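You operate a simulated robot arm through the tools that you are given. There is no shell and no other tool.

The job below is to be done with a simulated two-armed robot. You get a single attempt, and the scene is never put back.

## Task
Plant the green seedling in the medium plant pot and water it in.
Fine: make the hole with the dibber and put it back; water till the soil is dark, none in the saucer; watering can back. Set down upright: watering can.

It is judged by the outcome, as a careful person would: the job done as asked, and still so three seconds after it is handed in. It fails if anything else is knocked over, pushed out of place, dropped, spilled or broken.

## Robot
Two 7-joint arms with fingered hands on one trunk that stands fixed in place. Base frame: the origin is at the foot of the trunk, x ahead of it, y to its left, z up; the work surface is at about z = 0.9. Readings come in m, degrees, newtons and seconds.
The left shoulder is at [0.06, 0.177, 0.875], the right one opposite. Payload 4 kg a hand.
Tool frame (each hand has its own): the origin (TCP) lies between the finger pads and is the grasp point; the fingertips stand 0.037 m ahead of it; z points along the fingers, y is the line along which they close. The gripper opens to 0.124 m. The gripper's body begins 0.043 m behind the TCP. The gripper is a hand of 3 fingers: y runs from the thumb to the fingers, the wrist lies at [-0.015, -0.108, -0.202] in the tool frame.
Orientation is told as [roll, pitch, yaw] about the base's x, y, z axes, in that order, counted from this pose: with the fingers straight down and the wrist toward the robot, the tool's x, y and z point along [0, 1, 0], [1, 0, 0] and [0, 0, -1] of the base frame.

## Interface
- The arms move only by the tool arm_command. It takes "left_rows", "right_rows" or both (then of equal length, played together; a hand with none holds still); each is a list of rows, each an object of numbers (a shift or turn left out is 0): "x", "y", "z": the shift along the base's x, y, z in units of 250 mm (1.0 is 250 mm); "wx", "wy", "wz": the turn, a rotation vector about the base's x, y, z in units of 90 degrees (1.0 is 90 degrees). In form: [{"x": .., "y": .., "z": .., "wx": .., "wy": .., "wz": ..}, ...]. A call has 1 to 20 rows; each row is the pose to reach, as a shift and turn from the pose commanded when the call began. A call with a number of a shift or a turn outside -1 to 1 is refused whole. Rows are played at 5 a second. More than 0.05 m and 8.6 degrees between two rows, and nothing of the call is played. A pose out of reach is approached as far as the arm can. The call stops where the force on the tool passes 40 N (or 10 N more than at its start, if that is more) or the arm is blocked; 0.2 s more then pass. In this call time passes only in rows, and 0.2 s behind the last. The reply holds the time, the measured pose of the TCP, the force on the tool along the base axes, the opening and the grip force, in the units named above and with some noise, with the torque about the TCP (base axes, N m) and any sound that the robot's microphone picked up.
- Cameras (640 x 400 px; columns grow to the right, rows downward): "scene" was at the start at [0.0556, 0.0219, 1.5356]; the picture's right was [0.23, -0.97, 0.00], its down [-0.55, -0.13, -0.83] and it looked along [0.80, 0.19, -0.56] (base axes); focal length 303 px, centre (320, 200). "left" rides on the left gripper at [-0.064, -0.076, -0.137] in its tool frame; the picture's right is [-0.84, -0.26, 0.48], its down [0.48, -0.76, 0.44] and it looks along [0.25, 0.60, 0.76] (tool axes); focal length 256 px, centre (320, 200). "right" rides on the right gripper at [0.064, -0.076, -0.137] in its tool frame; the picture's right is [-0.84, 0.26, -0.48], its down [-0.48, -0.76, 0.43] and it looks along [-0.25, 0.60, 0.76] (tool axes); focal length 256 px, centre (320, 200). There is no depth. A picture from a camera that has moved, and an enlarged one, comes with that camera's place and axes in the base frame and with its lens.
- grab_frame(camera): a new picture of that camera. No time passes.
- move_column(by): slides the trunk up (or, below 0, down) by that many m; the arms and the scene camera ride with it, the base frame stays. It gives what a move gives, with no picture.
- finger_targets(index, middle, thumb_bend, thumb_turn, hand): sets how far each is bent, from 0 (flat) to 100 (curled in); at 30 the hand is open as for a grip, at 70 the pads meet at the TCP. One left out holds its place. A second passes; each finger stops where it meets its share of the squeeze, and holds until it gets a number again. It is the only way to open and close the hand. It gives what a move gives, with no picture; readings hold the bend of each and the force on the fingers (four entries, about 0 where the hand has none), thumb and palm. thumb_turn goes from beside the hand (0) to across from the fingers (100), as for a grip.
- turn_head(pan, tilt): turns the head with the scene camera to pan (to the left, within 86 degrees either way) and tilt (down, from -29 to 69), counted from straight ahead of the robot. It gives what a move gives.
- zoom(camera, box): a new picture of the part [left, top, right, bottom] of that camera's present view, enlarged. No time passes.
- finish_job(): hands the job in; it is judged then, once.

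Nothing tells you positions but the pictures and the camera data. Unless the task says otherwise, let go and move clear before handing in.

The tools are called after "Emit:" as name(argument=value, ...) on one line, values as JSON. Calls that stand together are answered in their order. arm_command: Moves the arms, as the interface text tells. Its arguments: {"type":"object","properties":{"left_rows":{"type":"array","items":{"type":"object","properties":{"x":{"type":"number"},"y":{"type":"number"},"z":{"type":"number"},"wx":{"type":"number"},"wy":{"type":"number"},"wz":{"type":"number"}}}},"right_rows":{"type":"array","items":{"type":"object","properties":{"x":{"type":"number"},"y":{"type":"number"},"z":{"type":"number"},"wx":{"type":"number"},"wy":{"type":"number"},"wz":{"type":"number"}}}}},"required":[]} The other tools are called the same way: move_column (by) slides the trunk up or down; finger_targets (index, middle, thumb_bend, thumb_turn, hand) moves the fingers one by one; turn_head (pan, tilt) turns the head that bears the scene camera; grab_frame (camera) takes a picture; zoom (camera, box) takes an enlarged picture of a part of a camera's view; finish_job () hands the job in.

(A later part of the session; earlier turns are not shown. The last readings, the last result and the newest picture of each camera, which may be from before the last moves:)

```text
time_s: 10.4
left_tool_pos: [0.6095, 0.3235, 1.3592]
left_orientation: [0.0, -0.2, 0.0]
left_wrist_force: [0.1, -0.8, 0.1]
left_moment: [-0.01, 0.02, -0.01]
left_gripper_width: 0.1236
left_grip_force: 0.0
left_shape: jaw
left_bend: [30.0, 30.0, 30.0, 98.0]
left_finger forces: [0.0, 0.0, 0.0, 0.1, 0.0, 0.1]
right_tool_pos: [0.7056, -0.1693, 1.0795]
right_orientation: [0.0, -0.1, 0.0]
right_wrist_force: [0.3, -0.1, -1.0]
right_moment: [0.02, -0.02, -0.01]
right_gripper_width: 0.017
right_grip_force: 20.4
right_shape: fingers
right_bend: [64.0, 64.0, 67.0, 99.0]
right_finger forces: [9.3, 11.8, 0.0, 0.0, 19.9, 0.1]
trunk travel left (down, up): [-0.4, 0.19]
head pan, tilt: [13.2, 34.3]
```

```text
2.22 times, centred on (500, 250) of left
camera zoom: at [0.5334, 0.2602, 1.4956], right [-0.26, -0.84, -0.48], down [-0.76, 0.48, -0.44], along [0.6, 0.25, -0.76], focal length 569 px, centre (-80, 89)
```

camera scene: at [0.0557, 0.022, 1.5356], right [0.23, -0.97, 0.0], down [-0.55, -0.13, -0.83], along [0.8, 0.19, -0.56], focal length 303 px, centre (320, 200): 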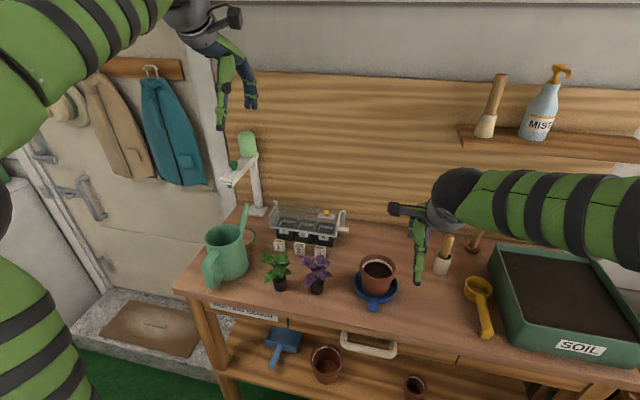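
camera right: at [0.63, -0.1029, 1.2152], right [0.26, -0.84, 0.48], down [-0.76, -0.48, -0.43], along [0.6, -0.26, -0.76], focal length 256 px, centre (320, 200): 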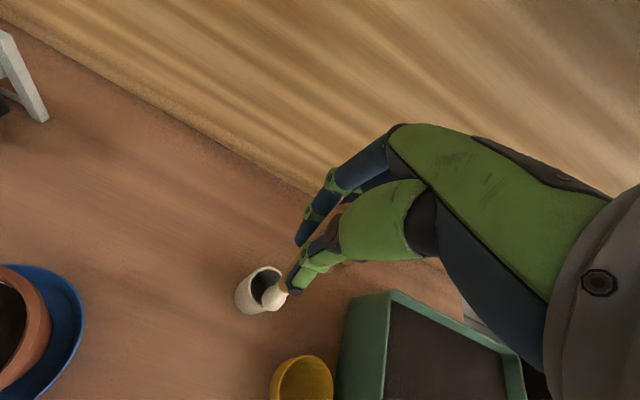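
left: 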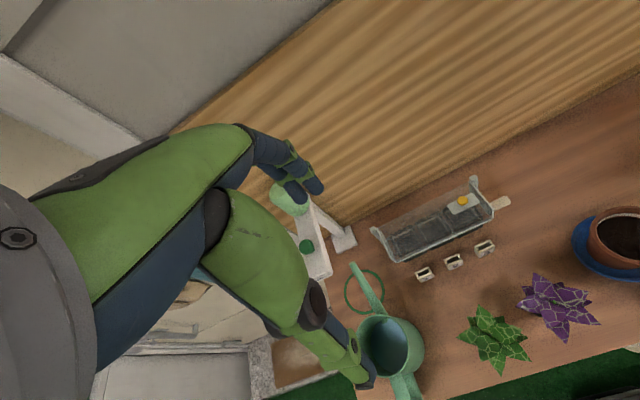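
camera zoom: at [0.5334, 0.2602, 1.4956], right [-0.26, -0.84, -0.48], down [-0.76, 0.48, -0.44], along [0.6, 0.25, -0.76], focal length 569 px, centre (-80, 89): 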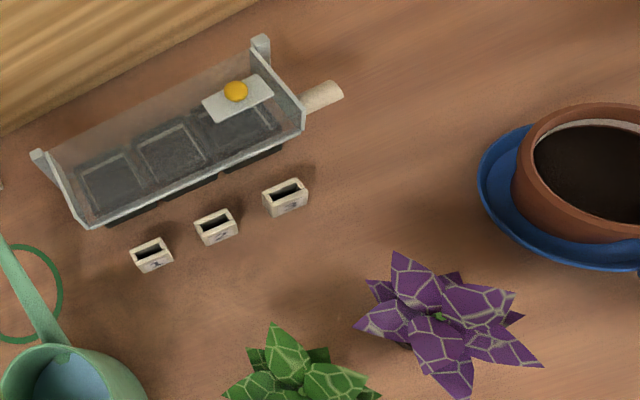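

This tool has a wooden handle with a rounded white end, which may be a dibber, but I want to rule out another one elsewhere. I'll turn the head to look over the rest of the bench.

Emit:
turn_head(pan=-30, tilt=35)

Emit:
grab_frame(camera="scene")

Emit:
turn_head(pan=-10, tilt=60)

Emit:
grab_frame(camera="scene")

Emit:
turn_head(pan=30, tilt=50)

Emit:
grab_frame(camera="scene")

```text
time_s: 11.5
left_tool_pos: [0.6101, 0.3238, 1.3581]
left_orientation: [0.1, 0.1, 0.1]
left_wrist_force: [-0.6, 0.1, 0.5]
left_moment: [-0.02, -0.02, -0.01]
left_gripper_width: 0.1237
left_grip_force: 0.2
left_shape: jaw
left_bend: [30.0, 30.0, 30.0, 98.0]
left_finger forces: [0.0, 0.0, 0.0, 0.0, 0.0, 0.0]
right_tool_pos: [0.7074, -0.1698, 1.0781]
right_orientation: [-0.1, 0.0, -0.1]
right_wrist_force: [-0.2, -0.4, -0.8]
right_moment: [0.0, -0.01, -0.02]
right_gripper_width: 0.0173
right_grip_force: 20.4
right_shape: fingers
right_bend: [64.0, 64.0, 67.0, 99.0]
right_finger forces: [9.3, 11.8, 0.0, 0.1, 19.9, 0.1]
trunk travel left (down, up): [-0.4, 0.19]
head pan, tilt: [-30.0, 35.0]
```

```text
taken
camera scene: at [0.0459, -0.0422, 1.5345], right [-0.5, -0.87, 0.0], down [-0.5, 0.29, -0.82], along [0.71, -0.41, -0.57], focal length 303 px, centre (320, 200)
```

scene: 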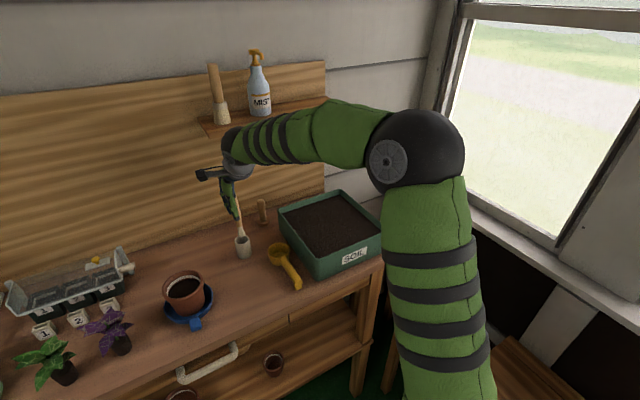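

```text
time_s: 12.4
left_tool_pos: [0.6105, 0.3233, 1.3577]
left_orientation: [0.0, -0.1, 0.0]
left_wrist_force: [0.1, 0.6, 0.2]
left_moment: [-0.03, 0.02, 0.01]
left_gripper_width: 0.1241
left_grip_force: 0.0
left_shape: jaw
left_bend: [30.0, 30.0, 30.0, 98.0]
left_finger forces: [0.1, 0.1, 0.1, 0.0, 0.1, 0.0]
right_tool_pos: [0.7078, -0.1698, 1.0789]
right_orientation: [-0.1, 0.0, 0.0]
right_wrist_force: [0.3, -0.4, 0.1]
right_moment: [-0.02, -0.02, -0.05]
right_gripper_width: 0.0173
right_grip_force: 20.4
right_shape: fingers
right_bend: [64.0, 64.0, 67.0, 99.0]
right_finger forces: [9.3, 11.8, 0.0, 0.1, 19.8, 0.0]
trunk travel left (down, up): [-0.4, 0.19]
head pan, tilt: [-10.0, 60.0]
```

```text
taken
camera scene: at [0.0352, -0.0099, 1.5003], right [-0.17, -0.98, 0.0], down [-0.85, 0.15, -0.5], along [0.49, -0.09, -0.87], focal length 303 px, centre (320, 200)
```

scene: 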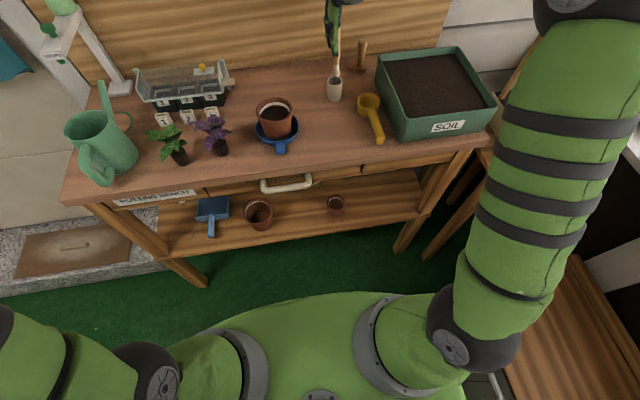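

```text
time_s: 13.4
left_tool_pos: [0.6107, 0.3235, 1.3584]
left_orientation: [0.0, 0.0, 0.0]
left_wrist_force: [0.6, -0.8, 0.2]
left_moment: [0.02, -0.03, 0.01]
left_gripper_width: 0.1236
left_grip_force: 0.0
left_shape: jaw
left_bend: [30.0, 30.0, 30.0, 98.0]
left_finger forces: [0.0, 0.1, 0.1, 0.1, 0.0, 0.1]
right_tool_pos: [0.7076, -0.1699, 1.0787]
right_orientation: [-0.1, 0.0, 0.0]
right_wrist_force: [0.8, 0.1, -0.3]
right_moment: [0.03, -0.03, -0.02]
right_gripper_width: 0.017
right_grip_force: 20.7
right_shape: fingers
right_bend: [64.0, 64.0, 67.0, 99.0]
right_finger forces: [9.4, 11.9, 0.1, 0.1, 19.8, 0.0]
trunk travel left (down, up): [-0.4, 0.19]
head pan, tilt: [30.0, 50.0]
```

```text
taken
camera scene: at [0.0362, 0.0402, 1.5128], right [0.5, -0.87, 0.0], down [-0.66, -0.38, -0.64], along [0.56, 0.32, -0.77], focal length 303 px, centre (320, 200)
```

scene: 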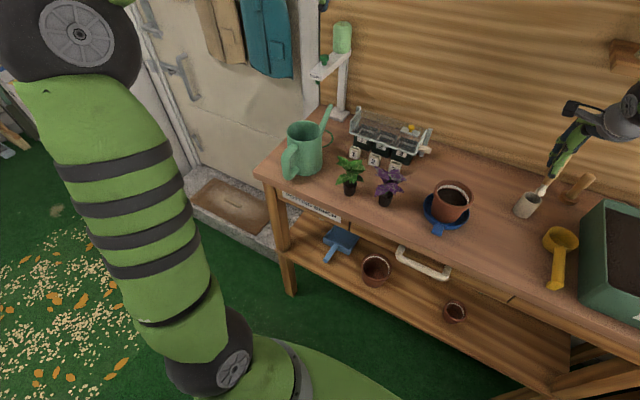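

No other tool is around, so the one in the cup is the dibber; the disc-footed one is a tamper. The dibber hangs slightly tilted, its tip about 2 cm toward the robot, so I'll carry it above the pot and measure that.

Emit:
arm_command(right_rows=[{"x": -0.1, "y": 0.05, "z": 0.03}, {"x": -0.2, "y": 0.13, "z": 0.08}, {"x": -0.28, "y": 0.24, "z": 0.14}, {"x": -0.34, "y": 0.36, "z": 0.18}, {"x": -0.39, "y": 0.48, "z": 0.2}, {"x": -0.41, "y": 0.58, "z": 0.2}, {"x": -0.43, "y": 0.65, "z": 0.2}, {"x": -0.43, "y": 0.676, "z": 0.2}])

Emit:
turn_head(pan=0, tilt=42)

Emit:
grab_frame(camera="scene")

Emit:
zoom(camera="scene", box=[270, 140, 390, 260])

Emit:
grab_frame(camera="right")

Emit:
zoom(camera="right", box=[220, 220, 360, 340])

```text
time_s: 15.2
left_tool_pos: [0.6094, 0.3235, 1.3569]
left_orientation: [-0.1, 0.0, 0.0]
left_wrist_force: [-0.3, 0.6, -0.8]
left_moment: [-0.03, 0.03, 0.02]
left_gripper_width: 0.1237
left_grip_force: 0.1
left_shape: jaw
left_bend: [30.0, 30.0, 30.0, 98.0]
left_finger forces: [0.0, 0.0, 0.1, 0.0, 0.0, 0.0]
right_tool_pos: [0.599, 0.0011, 1.1279]
right_orientation: [-0.1, 0.0, 0.0]
right_wrist_force: [-0.2, 0.7, -0.3]
right_moment: [-0.02, -0.02, 0.0]
right_gripper_width: 0.0174
right_grip_force: 20.4
right_shape: fingers
right_bend: [64.0, 65.0, 67.0, 99.0]
right_finger forces: [9.5, 12.0, 0.0, 0.1, 19.7, 0.0]
trunk travel left (down, up): [-0.4, 0.19]
head pan, tilt: [30.0, 50.0]
```

```text
time_s: 16.2
left_tool_pos: [0.6095, 0.3237, 1.3578]
left_orientation: [0.1, -0.1, -0.1]
left_wrist_force: [-0.3, 0.5, -0.2]
left_moment: [0.01, -0.01, 0.01]
left_gripper_width: 0.1237
left_grip_force: 0.0
left_shape: jaw
left_bend: [30.0, 30.0, 30.0, 98.0]
left_finger forces: [0.0, 0.1, 0.0, 0.0, 0.0, 0.0]
right_tool_pos: [0.6, 0.0013, 1.1297]
right_orientation: [-0.1, 0.0, 0.0]
right_wrist_force: [-1.1, 0.0, -0.3]
right_moment: [-0.01, 0.01, 0.0]
right_gripper_width: 0.017
right_grip_force: 20.5
right_shape: fingers
right_bend: [64.0, 65.0, 67.0, 99.0]
right_finger forces: [9.3, 11.9, 0.0, 0.0, 19.7, 0.0]
trunk travel left (down, up): [-0.4, 0.19]
head pan, tilt: [0.0, 42.0]
```

```text
taken
camera scene: at [0.0531, 0.0019, 1.524], right [0.0, -1.0, 0.0], down [-0.67, 0.0, -0.74], along [0.74, 0.0, -0.67], focal length 303 px, centre (320, 200)
```

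scene: 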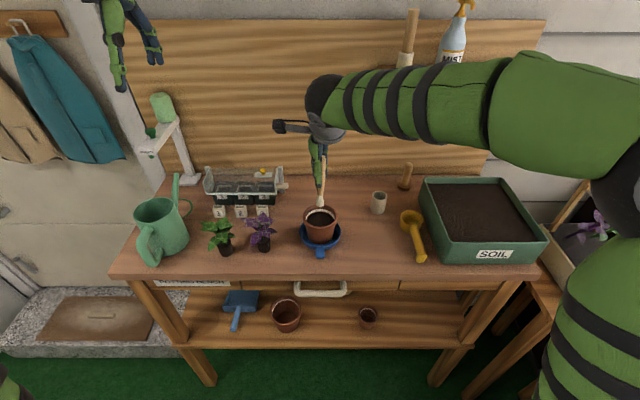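

```text
3.33 times, centred on (330, 200) of scene
camera zoom: at [0.0531, 0.0019, 1.524], right [0.0, -1.0, 0.0], down [-0.67, 0.0, -0.74], along [0.74, 0.0, -0.67], focal length 1011 px, centre (287, 200)
```

zoom: 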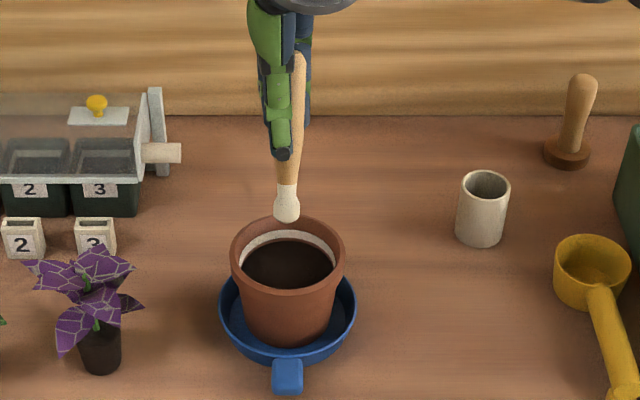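

```text
taken
camera right: at [0.5219, 0.0665, 1.2644], right [0.26, -0.84, 0.48], down [-0.76, -0.48, -0.43], along [0.6, -0.26, -0.76], focal length 256 px, centre (320, 200)
```

right: 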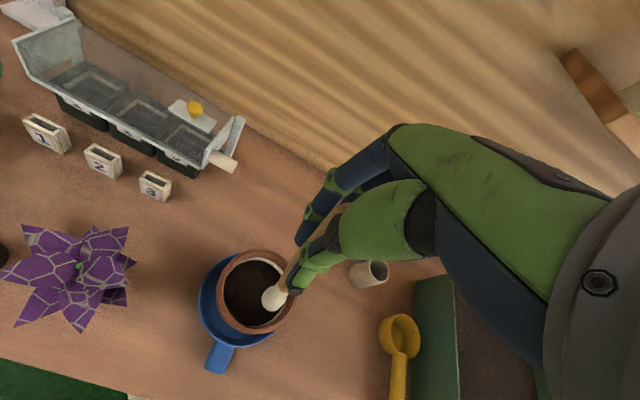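

```text
3.33 times, centred on (290, 280) of right
camera zoom: at [0.5219, 0.0665, 1.2644], right [0.26, -0.84, 0.48], down [-0.76, -0.48, -0.43], along [0.6, -0.26, -0.76], focal length 853 px, centre (420, -67)
```

zoom: 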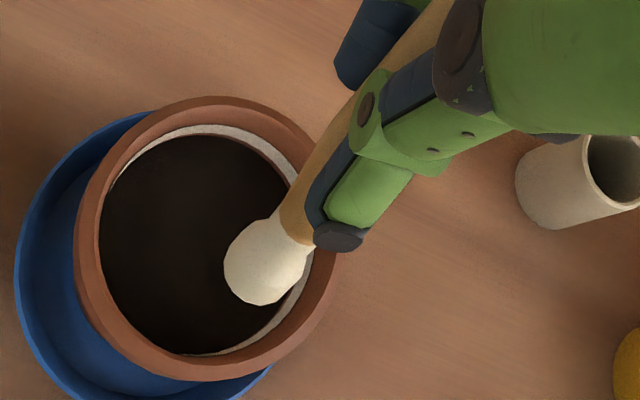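

The tip is about 2.3 cm toward the robot from the grip point, so the dibber is tilted about 15°. I'll rotate the hand by -15° about y (and -3° about x) to bring the dibber upright over the pot centre at (0.596, 0.002).

Emit:
arm_command(right_rows=[{"x": -0.004, "y": 0.002, "z": 0.0, "wx": -0.01, "wy": -0.05}, {"x": -0.008, "y": 0.004, "z": 0.0, "wx": -0.02, "wy": -0.1}, {"x": -0.012, "y": 0.006, "z": 0.0, "wx": -0.025, "wy": -0.14}, {"x": -0.014, "y": 0.006, "z": 0.0, "wx": -0.03, "wy": -0.167}])

Emit:
zoom(camera="scene", box=[270, 140, 390, 260])

Emit:
zoom(camera="right", box=[220, 220, 360, 340])

```text
time_s: 17.2
left_tool_pos: [0.6109, 0.3247, 1.3584]
left_orientation: [-0.1, -0.1, -0.1]
left_wrist_force: [-0.1, -0.8, 0.7]
left_moment: [0.0, -0.02, -0.03]
left_gripper_width: 0.1237
left_grip_force: 0.1
left_shape: jaw
left_bend: [30.0, 30.0, 30.0, 98.0]
left_finger forces: [0.0, 0.0, 0.0, 0.0, 0.1, 0.0]
right_tool_pos: [0.5945, 0.0021, 1.1285]
right_orientation: [-2.8, -15.0, 0.4]
right_wrist_force: [-0.3, 0.9, 0.1]
right_moment: [-0.03, 0.04, 0.02]
right_gripper_width: 0.0172
right_grip_force: 20.8
right_shape: fingers
right_bend: [64.0, 65.0, 67.0, 99.0]
right_finger forces: [9.4, 12.0, 0.0, 0.0, 19.6, 0.0]
trunk travel left (down, up): [-0.4, 0.19]
head pan, tilt: [0.0, 42.0]
```

```text
3.33 times, centred on (330, 200) of scene
camera zoom: at [0.053, 0.0018, 1.5241], right [0.0, -1.0, 0.0], down [-0.67, 0.0, -0.74], along [0.74, 0.0, -0.67], focal length 1011 px, centre (287, 200)
```

zoom: 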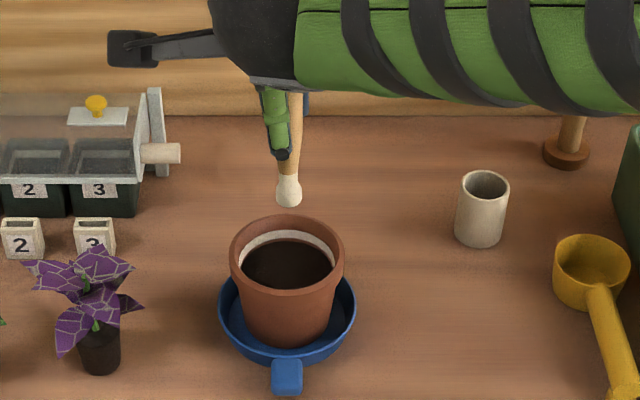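

```text
3.33 times, centred on (290, 280) of right
camera zoom: at [0.486, 0.074, 1.237], right [0.12, -0.81, 0.57], down [-0.62, -0.51, -0.59], along [0.77, -0.29, -0.57], focal length 853 px, centre (420, -67)
```

zoom: 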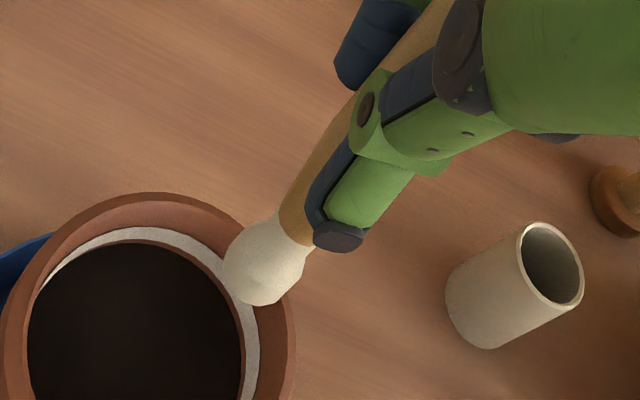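

The dibber now hangs upright over the pot centre, its tip near (0.593, 0.003, 1.038), with the soil at about z = 0.962. I'll go down to just above the soil, then check alignment.

Emit:
arm_command(right_rows=[{"x": 0.006, "y": 0.0, "z": -0.06}, {"x": 0.012, "y": 0.0, "z": -0.12}, {"x": 0.012, "y": 0.0, "z": -0.18}, {"x": 0.012, "y": 0.0, "z": -0.23}, {"x": 0.012, "y": 0.0, "z": -0.26}])

Emit:
zoom(camera="scene", box=[270, 160, 370, 260])

Emit:
zoom(camera="right", box=[200, 200, 380, 340])

```text
time_s: 18.4
left_tool_pos: [0.6116, 0.3231, 1.3581]
left_orientation: [0.0, -0.1, 0.0]
left_wrist_force: [-0.1, 0.0, 0.3]
left_moment: [-0.04, 0.02, 0.04]
left_gripper_width: 0.1237
left_grip_force: 0.1
left_shape: jaw
left_bend: [30.0, 30.0, 30.0, 98.0]
left_finger forces: [0.1, 0.0, 0.1, 0.0, 0.0, 0.0]
right_tool_pos: [0.599, 0.0026, 1.0619]
right_orientation: [-2.8, -15.0, 0.4]
right_wrist_force: [0.5, -0.2, -0.5]
right_moment: [0.0, -0.04, -0.02]
right_gripper_width: 0.0172
right_grip_force: 20.4
right_shape: fingers
right_bend: [64.0, 65.0, 67.0, 99.0]
right_finger forces: [9.4, 12.1, 0.0, 0.0, 19.5, 0.0]
trunk travel left (down, up): [-0.4, 0.19]
head pan, tilt: [0.0, 42.0]
```

```text
4.00 times, centred on (320, 210) of scene
camera zoom: at [0.0532, 0.0018, 1.524], right [0.0, -1.0, 0.0], down [-0.67, 0.0, -0.74], along [0.74, 0.0, -0.67], focal length 1213 px, centre (320, 160)
```

zoom: 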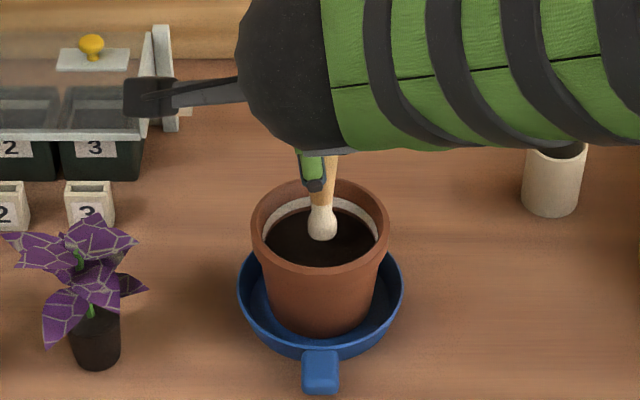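

```text
2.86 times, centred on (290, 270) of right
camera zoom: at [0.4897, 0.074, 1.1717], right [0.12, -0.81, 0.57], down [-0.62, -0.51, -0.59], along [0.77, -0.29, -0.57], focal length 731 px, centre (406, 0)
```

zoom: 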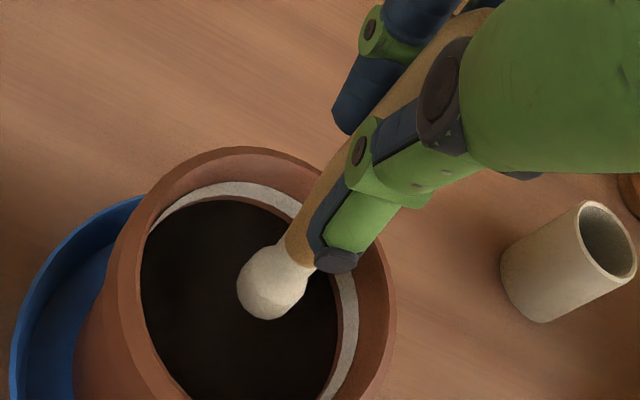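

The tip is centred just above the soil. I'll now press straight down about 5 cm, slowly, watching the force.

Emit:
arm_command(right_rows=[{"z": -0.02}, {"z": -0.04}, {"z": -0.06}, {"z": -0.08}, {"z": -0.1}])

Emit:
zoom(camera="scene", box=[270, 160, 370, 260])

Emit:
zoom(camera="right", box=[200, 200, 380, 340])

```text
time_s: 19.6
left_tool_pos: [0.6103, 0.3232, 1.3583]
left_orientation: [0.0, -0.1, 0.0]
left_wrist_force: [-1.3, 0.2, 0.3]
left_moment: [0.02, 0.04, 0.07]
left_gripper_width: 0.1237
left_grip_force: 0.1
left_shape: jaw
left_bend: [30.0, 30.0, 30.0, 98.0]
left_finger forces: [0.0, 0.1, 0.0, 0.0, 0.1, 0.1]
right_tool_pos: [0.5997, 0.0018, 1.0376]
right_orientation: [-2.8, -15.0, 0.5]
right_wrist_force: [0.1, 0.1, 2.4]
right_moment: [-0.01, -0.01, 0.01]
right_gripper_width: 0.017
right_grip_force: 20.5
right_shape: fingers
right_bend: [64.0, 65.0, 67.0, 99.0]
right_finger forces: [9.4, 12.1, 0.0, 0.0, 19.8, 0.0]
trunk travel left (down, up): [-0.4, 0.19]
head pan, tilt: [0.0, 42.0]
```

```text
4.00 times, centred on (320, 210) of scene
camera zoom: at [0.0531, 0.0018, 1.5241], right [0.0, -1.0, 0.0], down [-0.67, 0.0, -0.74], along [0.74, 0.0, -0.67], focal length 1213 px, centre (320, 160)
```

zoom: 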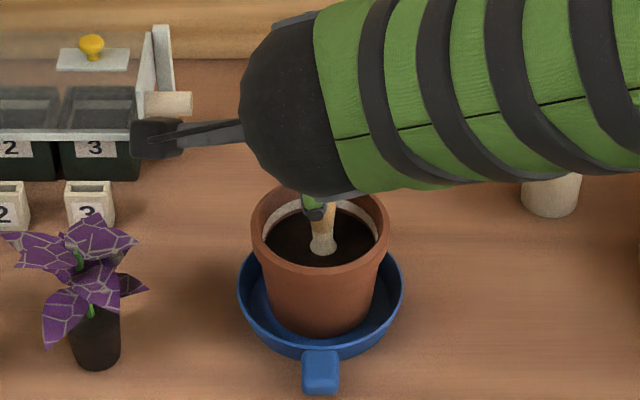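

```text
2.86 times, centred on (290, 270) of right
camera zoom: at [0.4897, 0.0737, 1.1471], right [0.12, -0.81, 0.57], down [-0.62, -0.51, -0.59], along [0.77, -0.29, -0.57], focal length 731 px, centre (406, 0)
```

zoom: 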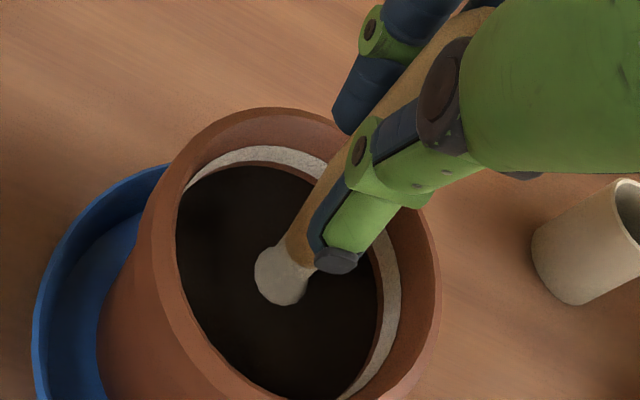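

The dibber sinks into the soil with only about 2 N. I'll continue down.

Emit:
arm_command(right_rows=[{"z": -0.02}, {"z": -0.04}, {"z": -0.06}, {"z": -0.08}, {"z": -0.1}])

Emit:
zoom(camera="scene", box=[270, 160, 370, 260])

Emit:
zoom(camera="right", box=[200, 200, 380, 340])

```text
time_s: 20.8
left_tool_pos: [0.6094, 0.3232, 1.3583]
left_orientation: [0.0, -0.1, 0.0]
left_wrist_force: [0.8, -0.2, 0.3]
left_moment: [-0.03, 0.03, 0.0]
left_gripper_width: 0.1235
left_grip_force: 0.1
left_shape: jaw
left_bend: [30.0, 30.0, 30.0, 98.0]
left_finger forces: [0.0, 0.1, 0.0, 0.0, 0.1, 0.0]
right_tool_pos: [0.6001, 0.0021, 1.013]
right_orientation: [-2.7, -15.1, 0.4]
right_wrist_force: [0.1, -0.3, 3.2]
right_moment: [-0.02, -0.02, 0.0]
right_gripper_width: 0.017
right_grip_force: 21.2
right_shape: fingers
right_bend: [64.0, 65.0, 67.0, 99.0]
right_finger forces: [9.6, 12.4, 0.1, 0.0, 20.7, 0.0]
trunk travel left (down, up): [-0.4, 0.19]
head pan, tilt: [0.0, 42.0]
```

```text
4.00 times, centred on (320, 210) of scene
camera zoom: at [0.0529, 0.0018, 1.5241], right [0.0, -1.0, 0.0], down [-0.67, 0.0, -0.74], along [0.74, 0.0, -0.67], focal length 1213 px, centre (320, 160)
```

zoom: 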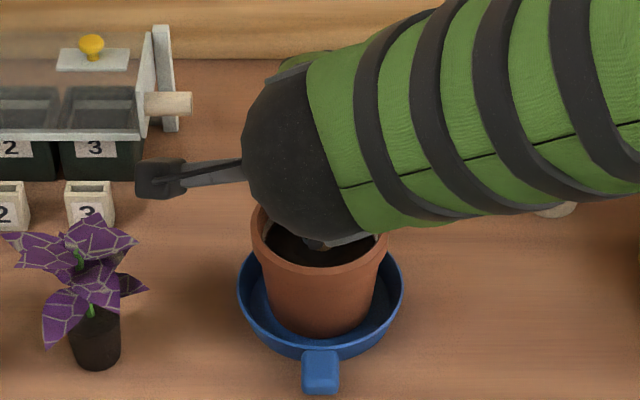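

```text
2.86 times, centred on (290, 270) of right
camera zoom: at [0.489, 0.0738, 1.1225], right [0.12, -0.81, 0.57], down [-0.62, -0.51, -0.59], along [0.77, -0.29, -0.57], focal length 731 px, centre (406, 0)
```

zoom: 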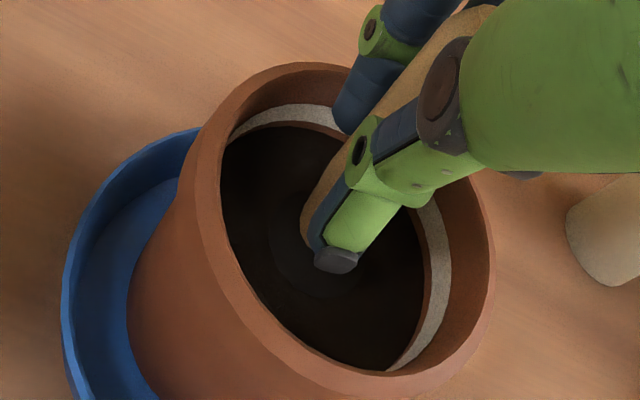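

A hole has opened around the dibber and all the white part is buried (about 4 cm deep). I'll go 4 mm deeper for the plug's height and then draw straight out.

Emit:
arm_command(right_rows=[{"z": -0.008}, {"z": -0.016}, {"z": -0.016}])

Emit:
arm_command(right_rows=[{"z": 0.04}, {"z": 0.08}, {"z": 0.12}, {"z": 0.17}, {"z": 0.23}, {"z": 0.3}, {"z": 0.38}, {"z": 0.46}, {"z": 0.52}])

Emit:
zoom(camera="scene", box=[270, 160, 370, 260])

Emit:
zoom(camera="right", box=[180, 200, 360, 340])

```text
time_s: 21.6
left_tool_pos: [0.6101, 0.3236, 1.3583]
left_orientation: [0.0, -0.2, -0.1]
left_wrist_force: [0.0, 0.6, 0.0]
left_moment: [0.05, -0.02, 0.0]
left_gripper_width: 0.1239
left_grip_force: 0.1
left_shape: jaw
left_bend: [30.0, 30.0, 30.0, 98.0]
left_finger forces: [0.0, 0.1, 0.0, 0.0, 0.0, 0.0]
right_tool_pos: [0.5994, 0.0022, 1.0103]
right_orientation: [-2.8, -15.1, 0.5]
right_wrist_force: [0.9, 0.2, 3.6]
right_moment: [0.0, -0.02, 0.03]
right_gripper_width: 0.017
right_grip_force: 21.3
right_shape: fingers
right_bend: [64.0, 65.0, 67.0, 99.0]
right_finger forces: [9.7, 12.3, 0.0, 0.0, 20.8, 0.0]
trunk travel left (down, up): [-0.4, 0.19]
head pan, tilt: [0.0, 42.0]
```

```text
time_s: 23.6
left_tool_pos: [0.6099, 0.3241, 1.3579]
left_orientation: [0.0, -0.1, 0.0]
left_wrist_force: [-0.8, -0.1, 0.2]
left_moment: [0.0, 0.01, 0.01]
left_gripper_width: 0.1236
left_grip_force: 0.1
left_shape: jaw
left_bend: [30.0, 30.0, 30.0, 98.0]
left_finger forces: [0.1, 0.0, 0.1, 0.0, 0.0, 0.0]
right_tool_pos: [0.6, 0.0005, 1.1397]
right_orientation: [-2.8, -15.0, 0.4]
right_wrist_force: [-0.7, 0.0, 0.6]
right_moment: [0.01, -0.01, 0.02]
right_gripper_width: 0.017
right_grip_force: 21.2
right_shape: fingers
right_bend: [64.0, 65.0, 67.0, 99.0]
right_finger forces: [9.6, 12.4, 0.1, 0.1, 19.7, 0.0]
trunk travel left (down, up): [-0.4, 0.19]
head pan, tilt: [0.0, 42.0]
```

```text
4.00 times, centred on (320, 210) of scene
camera zoom: at [0.053, 0.0017, 1.524], right [0.0, -1.0, 0.0], down [-0.67, 0.0, -0.74], along [0.74, 0.0, -0.67], focal length 1213 px, centre (320, 160)
```

zoom: 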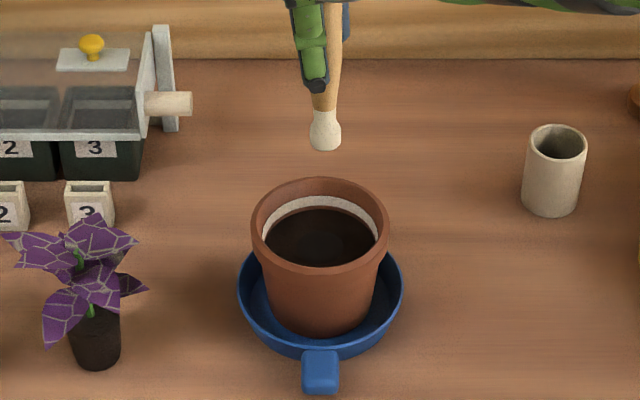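

```text
2.86 times, centred on (270, 270) of right
camera zoom: at [0.4897, 0.0723, 1.2482], right [0.12, -0.81, 0.57], down [-0.62, -0.51, -0.59], along [0.77, -0.29, -0.57], focal length 731 px, centre (463, 0)
```

zoom: 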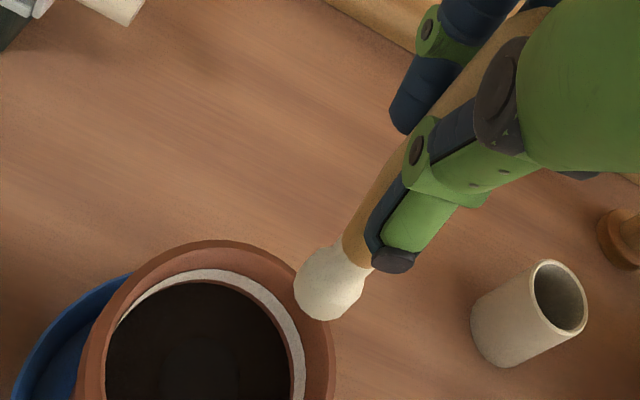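

There seems to be a dark disc in the soil's middle. Let me zoom in on the hole and the cup before putting the dibber back.

Emit:
zoom(camera="scene", box=[300, 200, 345, 245])

Emit:
zoom(camera="scene", box=[350, 180, 410, 230])

```text
8.89 times, centred on (322, 222) of scene
camera zoom: at [0.053, 0.0017, 1.524], right [0.0, -1.0, 0.0], down [-0.67, 0.0, -0.74], along [0.74, 0.0, -0.67], focal length 2696 px, centre (298, 0)
```

zoom: 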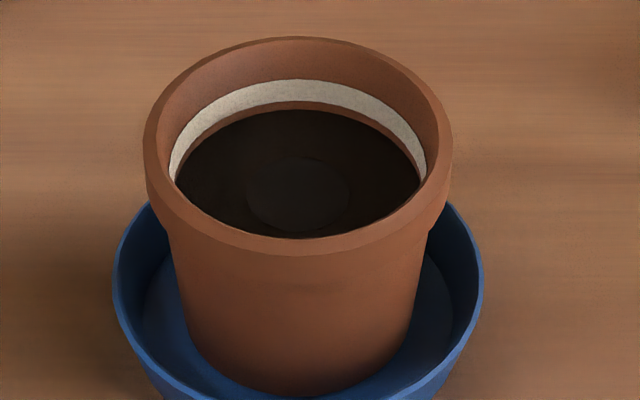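

```text
8.00 times, centred on (380, 205) of scene
camera zoom: at [0.053, 0.0017, 1.524], right [0.0, -1.0, 0.0], down [-0.67, 0.0, -0.74], along [0.74, 0.0, -0.67], focal length 2426 px, centre (-160, 160)
```

zoom: 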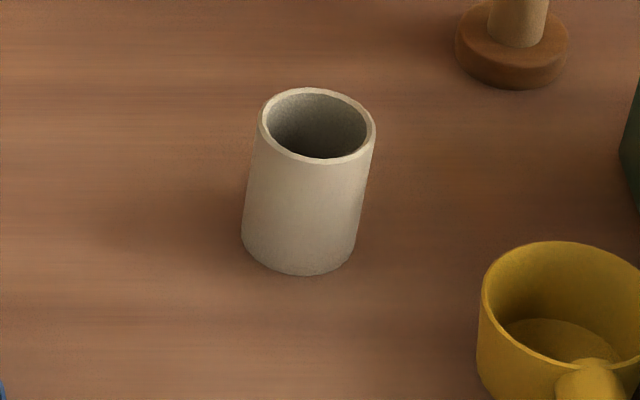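

The hole sits at the soil's centre, about (0.594, 0.002), about 3 cm across. Now I'll carry the dibber back over the cup at (0.707, -0.1695), staying under the shelf.

Emit:
arm_command(right_rows=[{"x": 0.02, "y": -0.1, "z": -0.05}, {"x": 0.06, "y": -0.22, "z": -0.12}, {"x": 0.12, "y": -0.34, "z": -0.18}, {"x": 0.2, "y": -0.45, "z": -0.23}, {"x": 0.28, "y": -0.54, "z": -0.26}, {"x": 0.36, "y": -0.62, "z": -0.271}, {"x": 0.42, "y": -0.66, "z": -0.271}, {"x": 0.44, "y": -0.676, "z": -0.271}])

Emit:
zoom(camera="scene", box=[340, 140, 420, 230])

Emit:
zoom(camera="right", box=[200, 200, 380, 340])

```text
time_s: 25.4
left_tool_pos: [0.6108, 0.3237, 1.3597]
left_orientation: [0.0, -0.1, 0.0]
left_wrist_force: [-0.4, -0.6, 0.6]
left_moment: [0.0, 0.03, -0.02]
left_gripper_width: 0.1237
left_grip_force: 0.2
left_shape: jaw
left_bend: [30.0, 30.0, 30.0, 98.0]
left_finger forces: [0.0, 0.1, 0.1, 0.0, 0.0, 0.0]
right_tool_pos: [0.7085, -0.1676, 1.0718]
right_orientation: [-2.7, -15.0, 0.3]
right_wrist_force: [0.1, -0.3, -0.2]
right_moment: [-0.02, -0.01, -0.04]
right_gripper_width: 0.0169
right_grip_force: 20.6
right_shape: fingers
right_bend: [64.0, 65.0, 67.0, 99.0]
right_finger forces: [9.7, 12.2, 0.0, 0.0, 19.3, 0.0]
trunk travel left (down, up): [-0.4, 0.19]
head pan, tilt: [0.0, 42.0]
```

```text
4.44 times, centred on (380, 185) of scene
camera zoom: at [0.0531, 0.0017, 1.524], right [0.0, -1.0, 0.0], down [-0.67, 0.0, -0.74], along [0.74, 0.0, -0.67], focal length 1348 px, centre (53, 267)
```

zoom: 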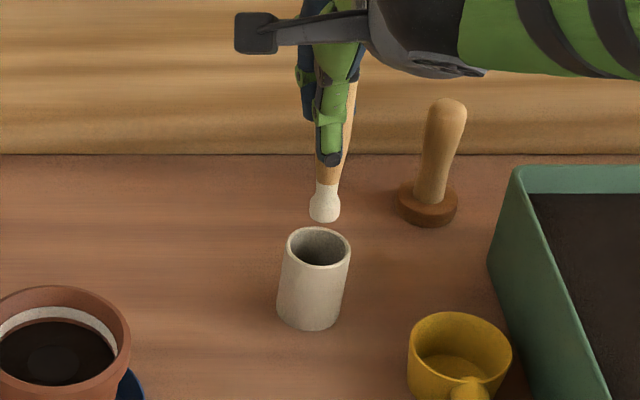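

```text
2.86 times, centred on (290, 270) of right
camera zoom: at [0.599, -0.0959, 1.1798], right [0.12, -0.81, 0.57], down [-0.62, -0.51, -0.59], along [0.77, -0.29, -0.57], focal length 731 px, centre (406, 0)
```

zoom: 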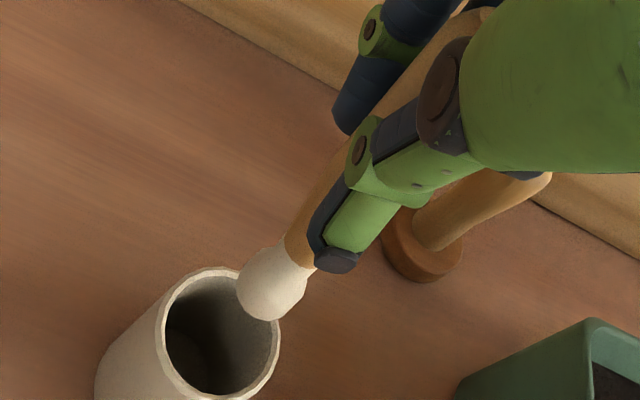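

The tip is lined up with the cup's centre within about 1 mm. Lowering it in, slowly at the end.

Emit:
arm_command(right_rows=[{"y": -0.004, "z": -0.04}, {"y": -0.004, "z": -0.08}, {"y": -0.004, "z": -0.12}, {"y": -0.004, "z": -0.16}, {"y": -0.004, "z": -0.2}, {"y": -0.004, "z": -0.23}, {"y": -0.004, "z": -0.255}])

Emit:
zoom(camera="scene", box=[340, 140, 420, 230])

Emit:
zoom(camera="right", box=[200, 200, 380, 340])

```text
time_s: 27.0
left_tool_pos: [0.6083, 0.3242, 1.3599]
left_orientation: [-0.1, -0.2, -0.2]
left_wrist_force: [-0.2, -0.6, 0.4]
left_moment: [-0.02, -0.01, -0.01]
left_gripper_width: 0.1235
left_grip_force: 0.1
left_shape: jaw
left_bend: [30.0, 30.0, 30.0, 98.0]
left_finger forces: [0.0, 0.1, 0.1, 0.0, 0.1, 0.0]
right_tool_pos: [0.7081, -0.1689, 1.008]
right_orientation: [-2.7, -15.2, 0.4]
right_wrist_force: [-13.1, 1.0, 6.1]
right_moment: [0.03, 0.65, -0.04]
right_gripper_width: 0.017
right_grip_force: 26.4
right_shape: fingers
right_bend: [65.0, 66.0, 66.0, 98.0]
right_finger forces: [8.8, 12.4, 0.0, 0.0, 31.4, 0.0]
trunk travel left (down, up): [-0.4, 0.19]
head pan, tilt: [0.0, 42.0]
```

```text
4.44 times, centred on (380, 185) of scene
camera zoom: at [0.0509, 0.0019, 1.5243], right [0.0, -1.0, 0.0], down [-0.67, 0.0, -0.74], along [0.74, 0.0, -0.67], focal length 1348 px, centre (53, 267)
```

zoom: 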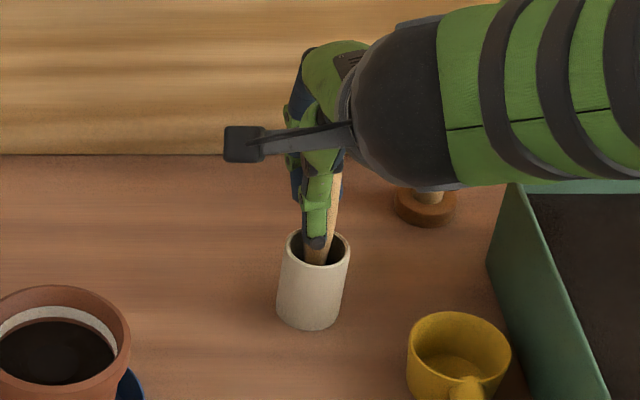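

```text
2.86 times, centred on (290, 270) of right
camera zoom: at [0.598, -0.0965, 1.1169], right [0.12, -0.81, 0.57], down [-0.62, -0.51, -0.59], along [0.77, -0.29, -0.57], focal length 731 px, centre (406, 0)
```

zoom: 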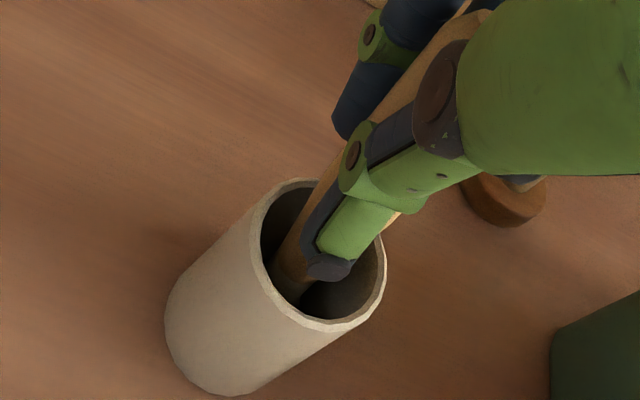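

There is a sideways push of about 13 N toward the robot, so the dibber is rubbing the far side of the cup. I'll ease back a few millimeters and watch the force.

Emit:
arm_command(right_rows=[{"x": -0.008, "z": 0.0}, {"x": -0.016, "z": 0.0}])

Emit:
zoom(camera="right", box=[200, 200, 380, 340])

```text
time_s: 27.6
left_tool_pos: [0.6096, 0.3239, 1.3585]
left_orientation: [0.1, -0.1, -0.1]
left_wrist_force: [0.0, 0.1, -0.2]
left_moment: [0.02, 0.0, 0.0]
left_gripper_width: 0.1235
left_grip_force: 0.1
left_shape: jaw
left_bend: [30.0, 30.0, 30.0, 98.0]
left_finger forces: [0.0, 0.0, 0.0, 0.1, 0.0, 0.0]
right_tool_pos: [0.7063, -0.1682, 1.007]
right_orientation: [-3.0, -15.1, 0.5]
right_wrist_force: [-2.1, 1.4, 2.4]
right_moment: [0.06, 0.12, -0.01]
right_gripper_width: 0.0171
right_grip_force: 24.1
right_shape: fingers
right_bend: [65.0, 66.0, 66.0, 98.0]
right_finger forces: [10.5, 13.2, 0.0, 0.1, 23.4, 0.0]
trunk travel left (down, up): [-0.4, 0.19]
head pan, tilt: [0.0, 42.0]
```

```text
2.86 times, centred on (290, 270) of right
camera zoom: at [0.5961, -0.0965, 1.1161], right [0.12, -0.81, 0.57], down [-0.62, -0.51, -0.59], along [0.77, -0.29, -0.57], focal length 731 px, centre (406, 0)
```

zoom: 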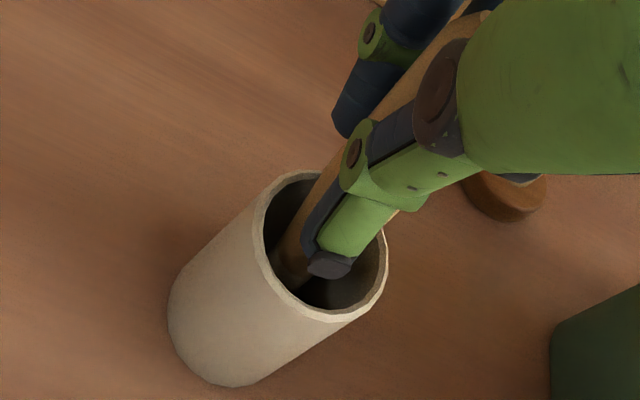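

The side force dropped to about 2 N. I'll lower a little further until it rests on the bottom.

Emit:
arm_command(right_rows=[{"x": -0.004, "z": -0.012}, {"x": -0.008, "z": -0.024}])

Emit:
zoom(camera="scene", box=[340, 140, 420, 230])

```text
time_s: 28.2
left_tool_pos: [0.6099, 0.3226, 1.3579]
left_orientation: [0.0, 0.0, 0.0]
left_wrist_force: [-0.6, -0.7, -0.2]
left_moment: [0.02, -0.01, 0.0]
left_gripper_width: 0.1236
left_grip_force: 0.0
left_shape: jaw
left_bend: [30.0, 30.0, 30.0, 98.0]
left_finger forces: [0.1, 0.0, 0.0, 0.1, 0.0, 0.1]
right_tool_pos: [0.704, -0.1685, 1.0024]
right_orientation: [-2.8, -15.0, 0.4]
right_wrist_force: [0.1, 0.8, 1.3]
right_moment: [-0.01, 0.01, -0.01]
right_gripper_width: 0.017
right_grip_force: 22.9
right_shape: fingers
right_bend: [65.0, 66.0, 66.0, 98.0]
right_finger forces: [10.6, 13.6, 0.0, 0.0, 20.9, 0.0]
trunk travel left (down, up): [-0.4, 0.19]
head pan, tilt: [0.0, 42.0]
```

```text
4.44 times, centred on (380, 185) of scene
camera zoom: at [0.0531, 0.0016, 1.5241], right [0.0, -1.0, 0.0], down [-0.67, 0.0, -0.74], along [0.74, 0.0, -0.67], focal length 1348 px, centre (53, 267)
```

zoom: 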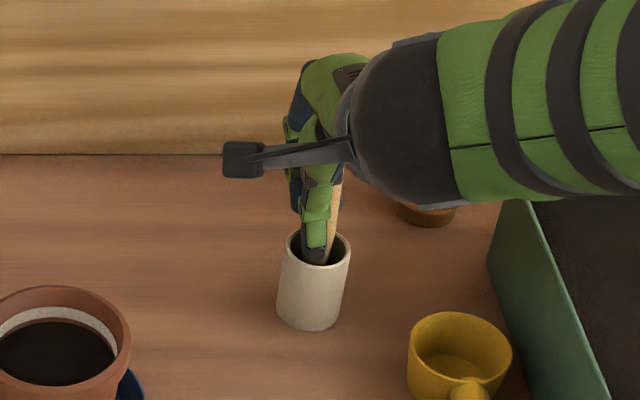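

Emit:
arm_command(right_rows=[{"z": -0.006}, {"z": -0.012}])

Emit:
zoom(camera="right", box=[220, 220, 340, 330])

```text
time_s: 28.8
left_tool_pos: [0.6092, 0.3241, 1.3584]
left_orientation: [0.0, -0.1, 0.0]
left_wrist_force: [0.9, -0.2, 0.0]
left_moment: [-0.03, -0.01, -0.01]
left_gripper_width: 0.1238
left_grip_force: 0.0
left_shape: jaw
left_bend: [30.0, 30.0, 30.0, 98.0]
left_finger forces: [0.0, 0.1, 0.0, 0.1, 0.1, 0.0]
right_tool_pos: [0.7032, -0.1696, 1.001]
right_orientation: [-2.8, -15.2, 0.5]
right_wrist_force: [-1.8, -1.2, 13.3]
right_moment: [-0.01, -0.07, -0.02]
right_gripper_width: 0.017
right_grip_force: 24.1
right_shape: fingers
right_bend: [65.0, 65.0, 67.0, 99.0]
right_finger forces: [10.3, 13.8, 0.0, 0.0, 24.1, 0.0]
trunk travel left (down, up): [-0.4, 0.19]
head pan, tilt: [0.0, 42.0]
```

```text
3.64 times, centred on (280, 275) of right
camera zoom: at [0.5934, -0.0963, 1.1098], right [0.12, -0.81, 0.57], down [-0.62, -0.51, -0.6], along [0.77, -0.29, -0.56], focal length 931 px, centre (466, -73)
```

zoom: 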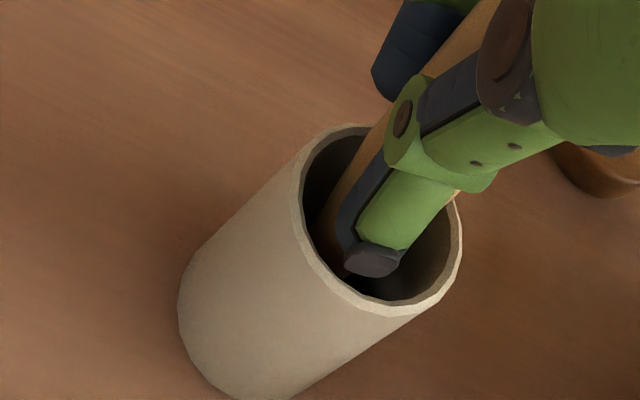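

The dibber now stands on the cup floor (13 N upward). I'll relieve the pressure by 3 mm and open the fingers a little.

Emit:
arm_command(right_rows=[{"z": 0.012}])

Emit:
finger_targets(hand="right", index=56, middle=56, thumb_bend=57)

Emit:
zoom(camera="scene", box=[340, 140, 420, 230])

Emit:
zoom(camera="right", box=[200, 200, 380, 340])

```text
time_s: 29.2
left_tool_pos: [0.609, 0.3246, 1.3578]
left_orientation: [0.0, -0.1, -0.1]
left_wrist_force: [-1.0, 0.4, -0.3]
left_moment: [-0.04, -0.01, -0.02]
left_gripper_width: 0.1234
left_grip_force: 0.1
left_shape: jaw
left_bend: [30.0, 30.0, 30.0, 98.0]
left_finger forces: [0.0, 0.1, 0.0, 0.0, 0.0, 0.0]
right_tool_pos: [0.7027, -0.1681, 1.0021]
right_orientation: [-2.8, -15.0, 0.5]
right_wrist_force: [0.7, 0.2, 6.6]
right_moment: [0.02, -0.08, -0.02]
right_gripper_width: 0.0169
right_grip_force: 23.3
right_shape: fingers
right_bend: [64.0, 65.0, 67.0, 99.0]
right_finger forces: [10.6, 13.5, 0.0, 0.0, 22.0, 0.0]
trunk travel left (down, up): [-0.4, 0.19]
head pan, tilt: [0.0, 42.0]
```

```text
time_s: 30.2
left_tool_pos: [0.6091, 0.3248, 1.3583]
left_orientation: [-0.2, -0.1, 0.0]
left_wrist_force: [-0.7, 0.3, -0.6]
left_moment: [0.0, 0.04, -0.01]
left_gripper_width: 0.1236
left_grip_force: 0.0
left_shape: jaw
left_bend: [30.0, 30.0, 30.0, 98.0]
left_finger forces: [0.0, 0.0, 0.0, 0.0, 0.1, 0.0]
right_tool_pos: [0.7031, -0.1686, 1.0037]
right_orientation: [-2.8, -15.1, 0.4]
right_wrist_force: [2.6, 0.8, 12.1]
right_moment: [0.03, 0.1, -0.03]
right_gripper_width: 0.037
right_grip_force: 5.6
right_shape: fingers
right_bend: [56.0, 56.0, 58.0, 99.0]
right_finger forces: [0.1, 0.0, 0.1, 0.0, 11.8, 0.0]
trunk travel left (down, up): [-0.4, 0.19]
head pan, tilt: [0.0, 42.0]
```

```text
4.44 times, centred on (380, 185) of scene
camera zoom: at [0.0525, 0.0021, 1.5241], right [0.0, -1.0, 0.0], down [-0.67, 0.0, -0.74], along [0.74, 0.0, -0.67], focal length 1348 px, centre (53, 267)
```

zoom: 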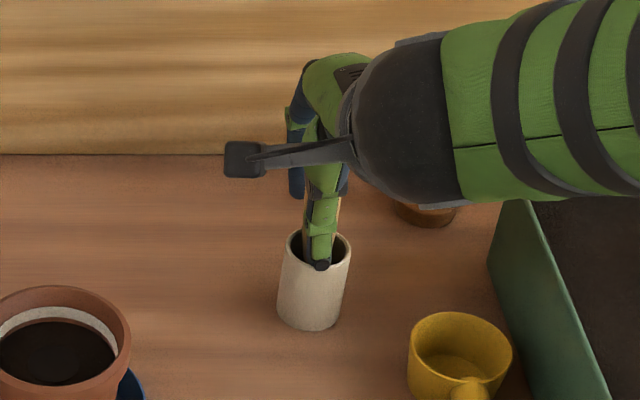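

```text
2.86 times, centred on (290, 270) of right
camera zoom: at [0.5935, -0.0965, 1.1113], right [0.12, -0.81, 0.57], down [-0.62, -0.51, -0.59], along [0.77, -0.29, -0.57], focal length 731 px, centre (406, 0)
```

zoom: 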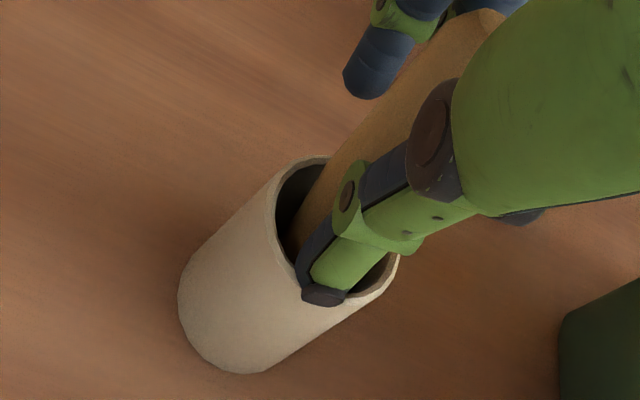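

The thumb tip is pressing on the cup's near rim (12 N up). I'll raise the hand 1.5 cm straight up to relieve it, checking that the cup and dibber stay.

Emit:
arm_command(right_rows=[{"z": 0.012}, {"z": 0.024}, {"z": 0.04}, {"z": 0.06}])

Emit:
zoom(camera="scene", box=[340, 140, 420, 230])

Emit:
zoom(camera="right", box=[200, 200, 380, 340])

```text
time_s: 31.2
left_tool_pos: [0.6096, 0.3239, 1.3576]
left_orientation: [0.0, -0.1, 0.0]
left_wrist_force: [0.3, -1.0, 0.2]
left_moment: [-0.01, 0.0, -0.02]
left_gripper_width: 0.1237
left_grip_force: 0.1
left_shape: jaw
left_bend: [30.0, 30.0, 30.0, 98.0]
left_finger forces: [0.1, 0.0, 0.0, 0.0, 0.1, 0.0]
right_tool_pos: [0.7029, -0.1687, 1.0161]
right_orientation: [-2.8, -14.9, 0.4]
right_wrist_force: [0.2, -0.3, 0.3]
right_moment: [0.02, 0.03, 0.02]
right_gripper_width: 0.0428
right_grip_force: 0.0
right_shape: fingers
right_bend: [56.0, 56.0, 56.0, 99.0]
right_finger forces: [0.0, 0.1, 0.0, 0.0, 0.0, 0.0]
trunk travel left (down, up): [-0.4, 0.19]
head pan, tilt: [0.0, 42.0]
```

```text
4.44 times, centred on (380, 185) of scene
camera zoom: at [0.053, 0.0017, 1.524], right [0.0, -1.0, 0.0], down [-0.67, 0.0, -0.74], along [0.74, 0.0, -0.67], focal length 1348 px, centre (53, 267)
```

zoom: 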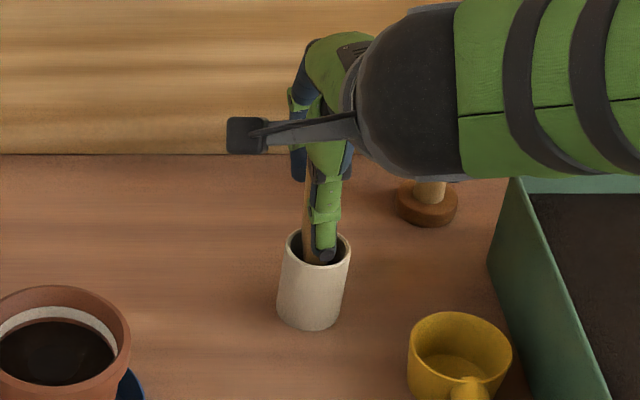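

```text
2.86 times, centred on (290, 270) of right
camera zoom: at [0.5937, -0.0965, 1.1255], right [0.12, -0.81, 0.57], down [-0.62, -0.51, -0.59], along [0.77, -0.29, -0.57], focal length 731 px, centre (406, 0)
```

zoom: 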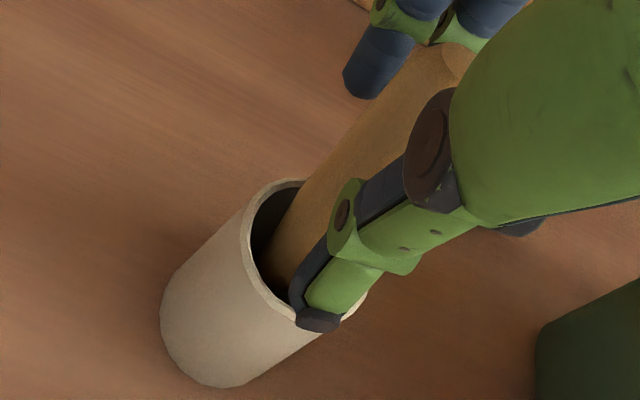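

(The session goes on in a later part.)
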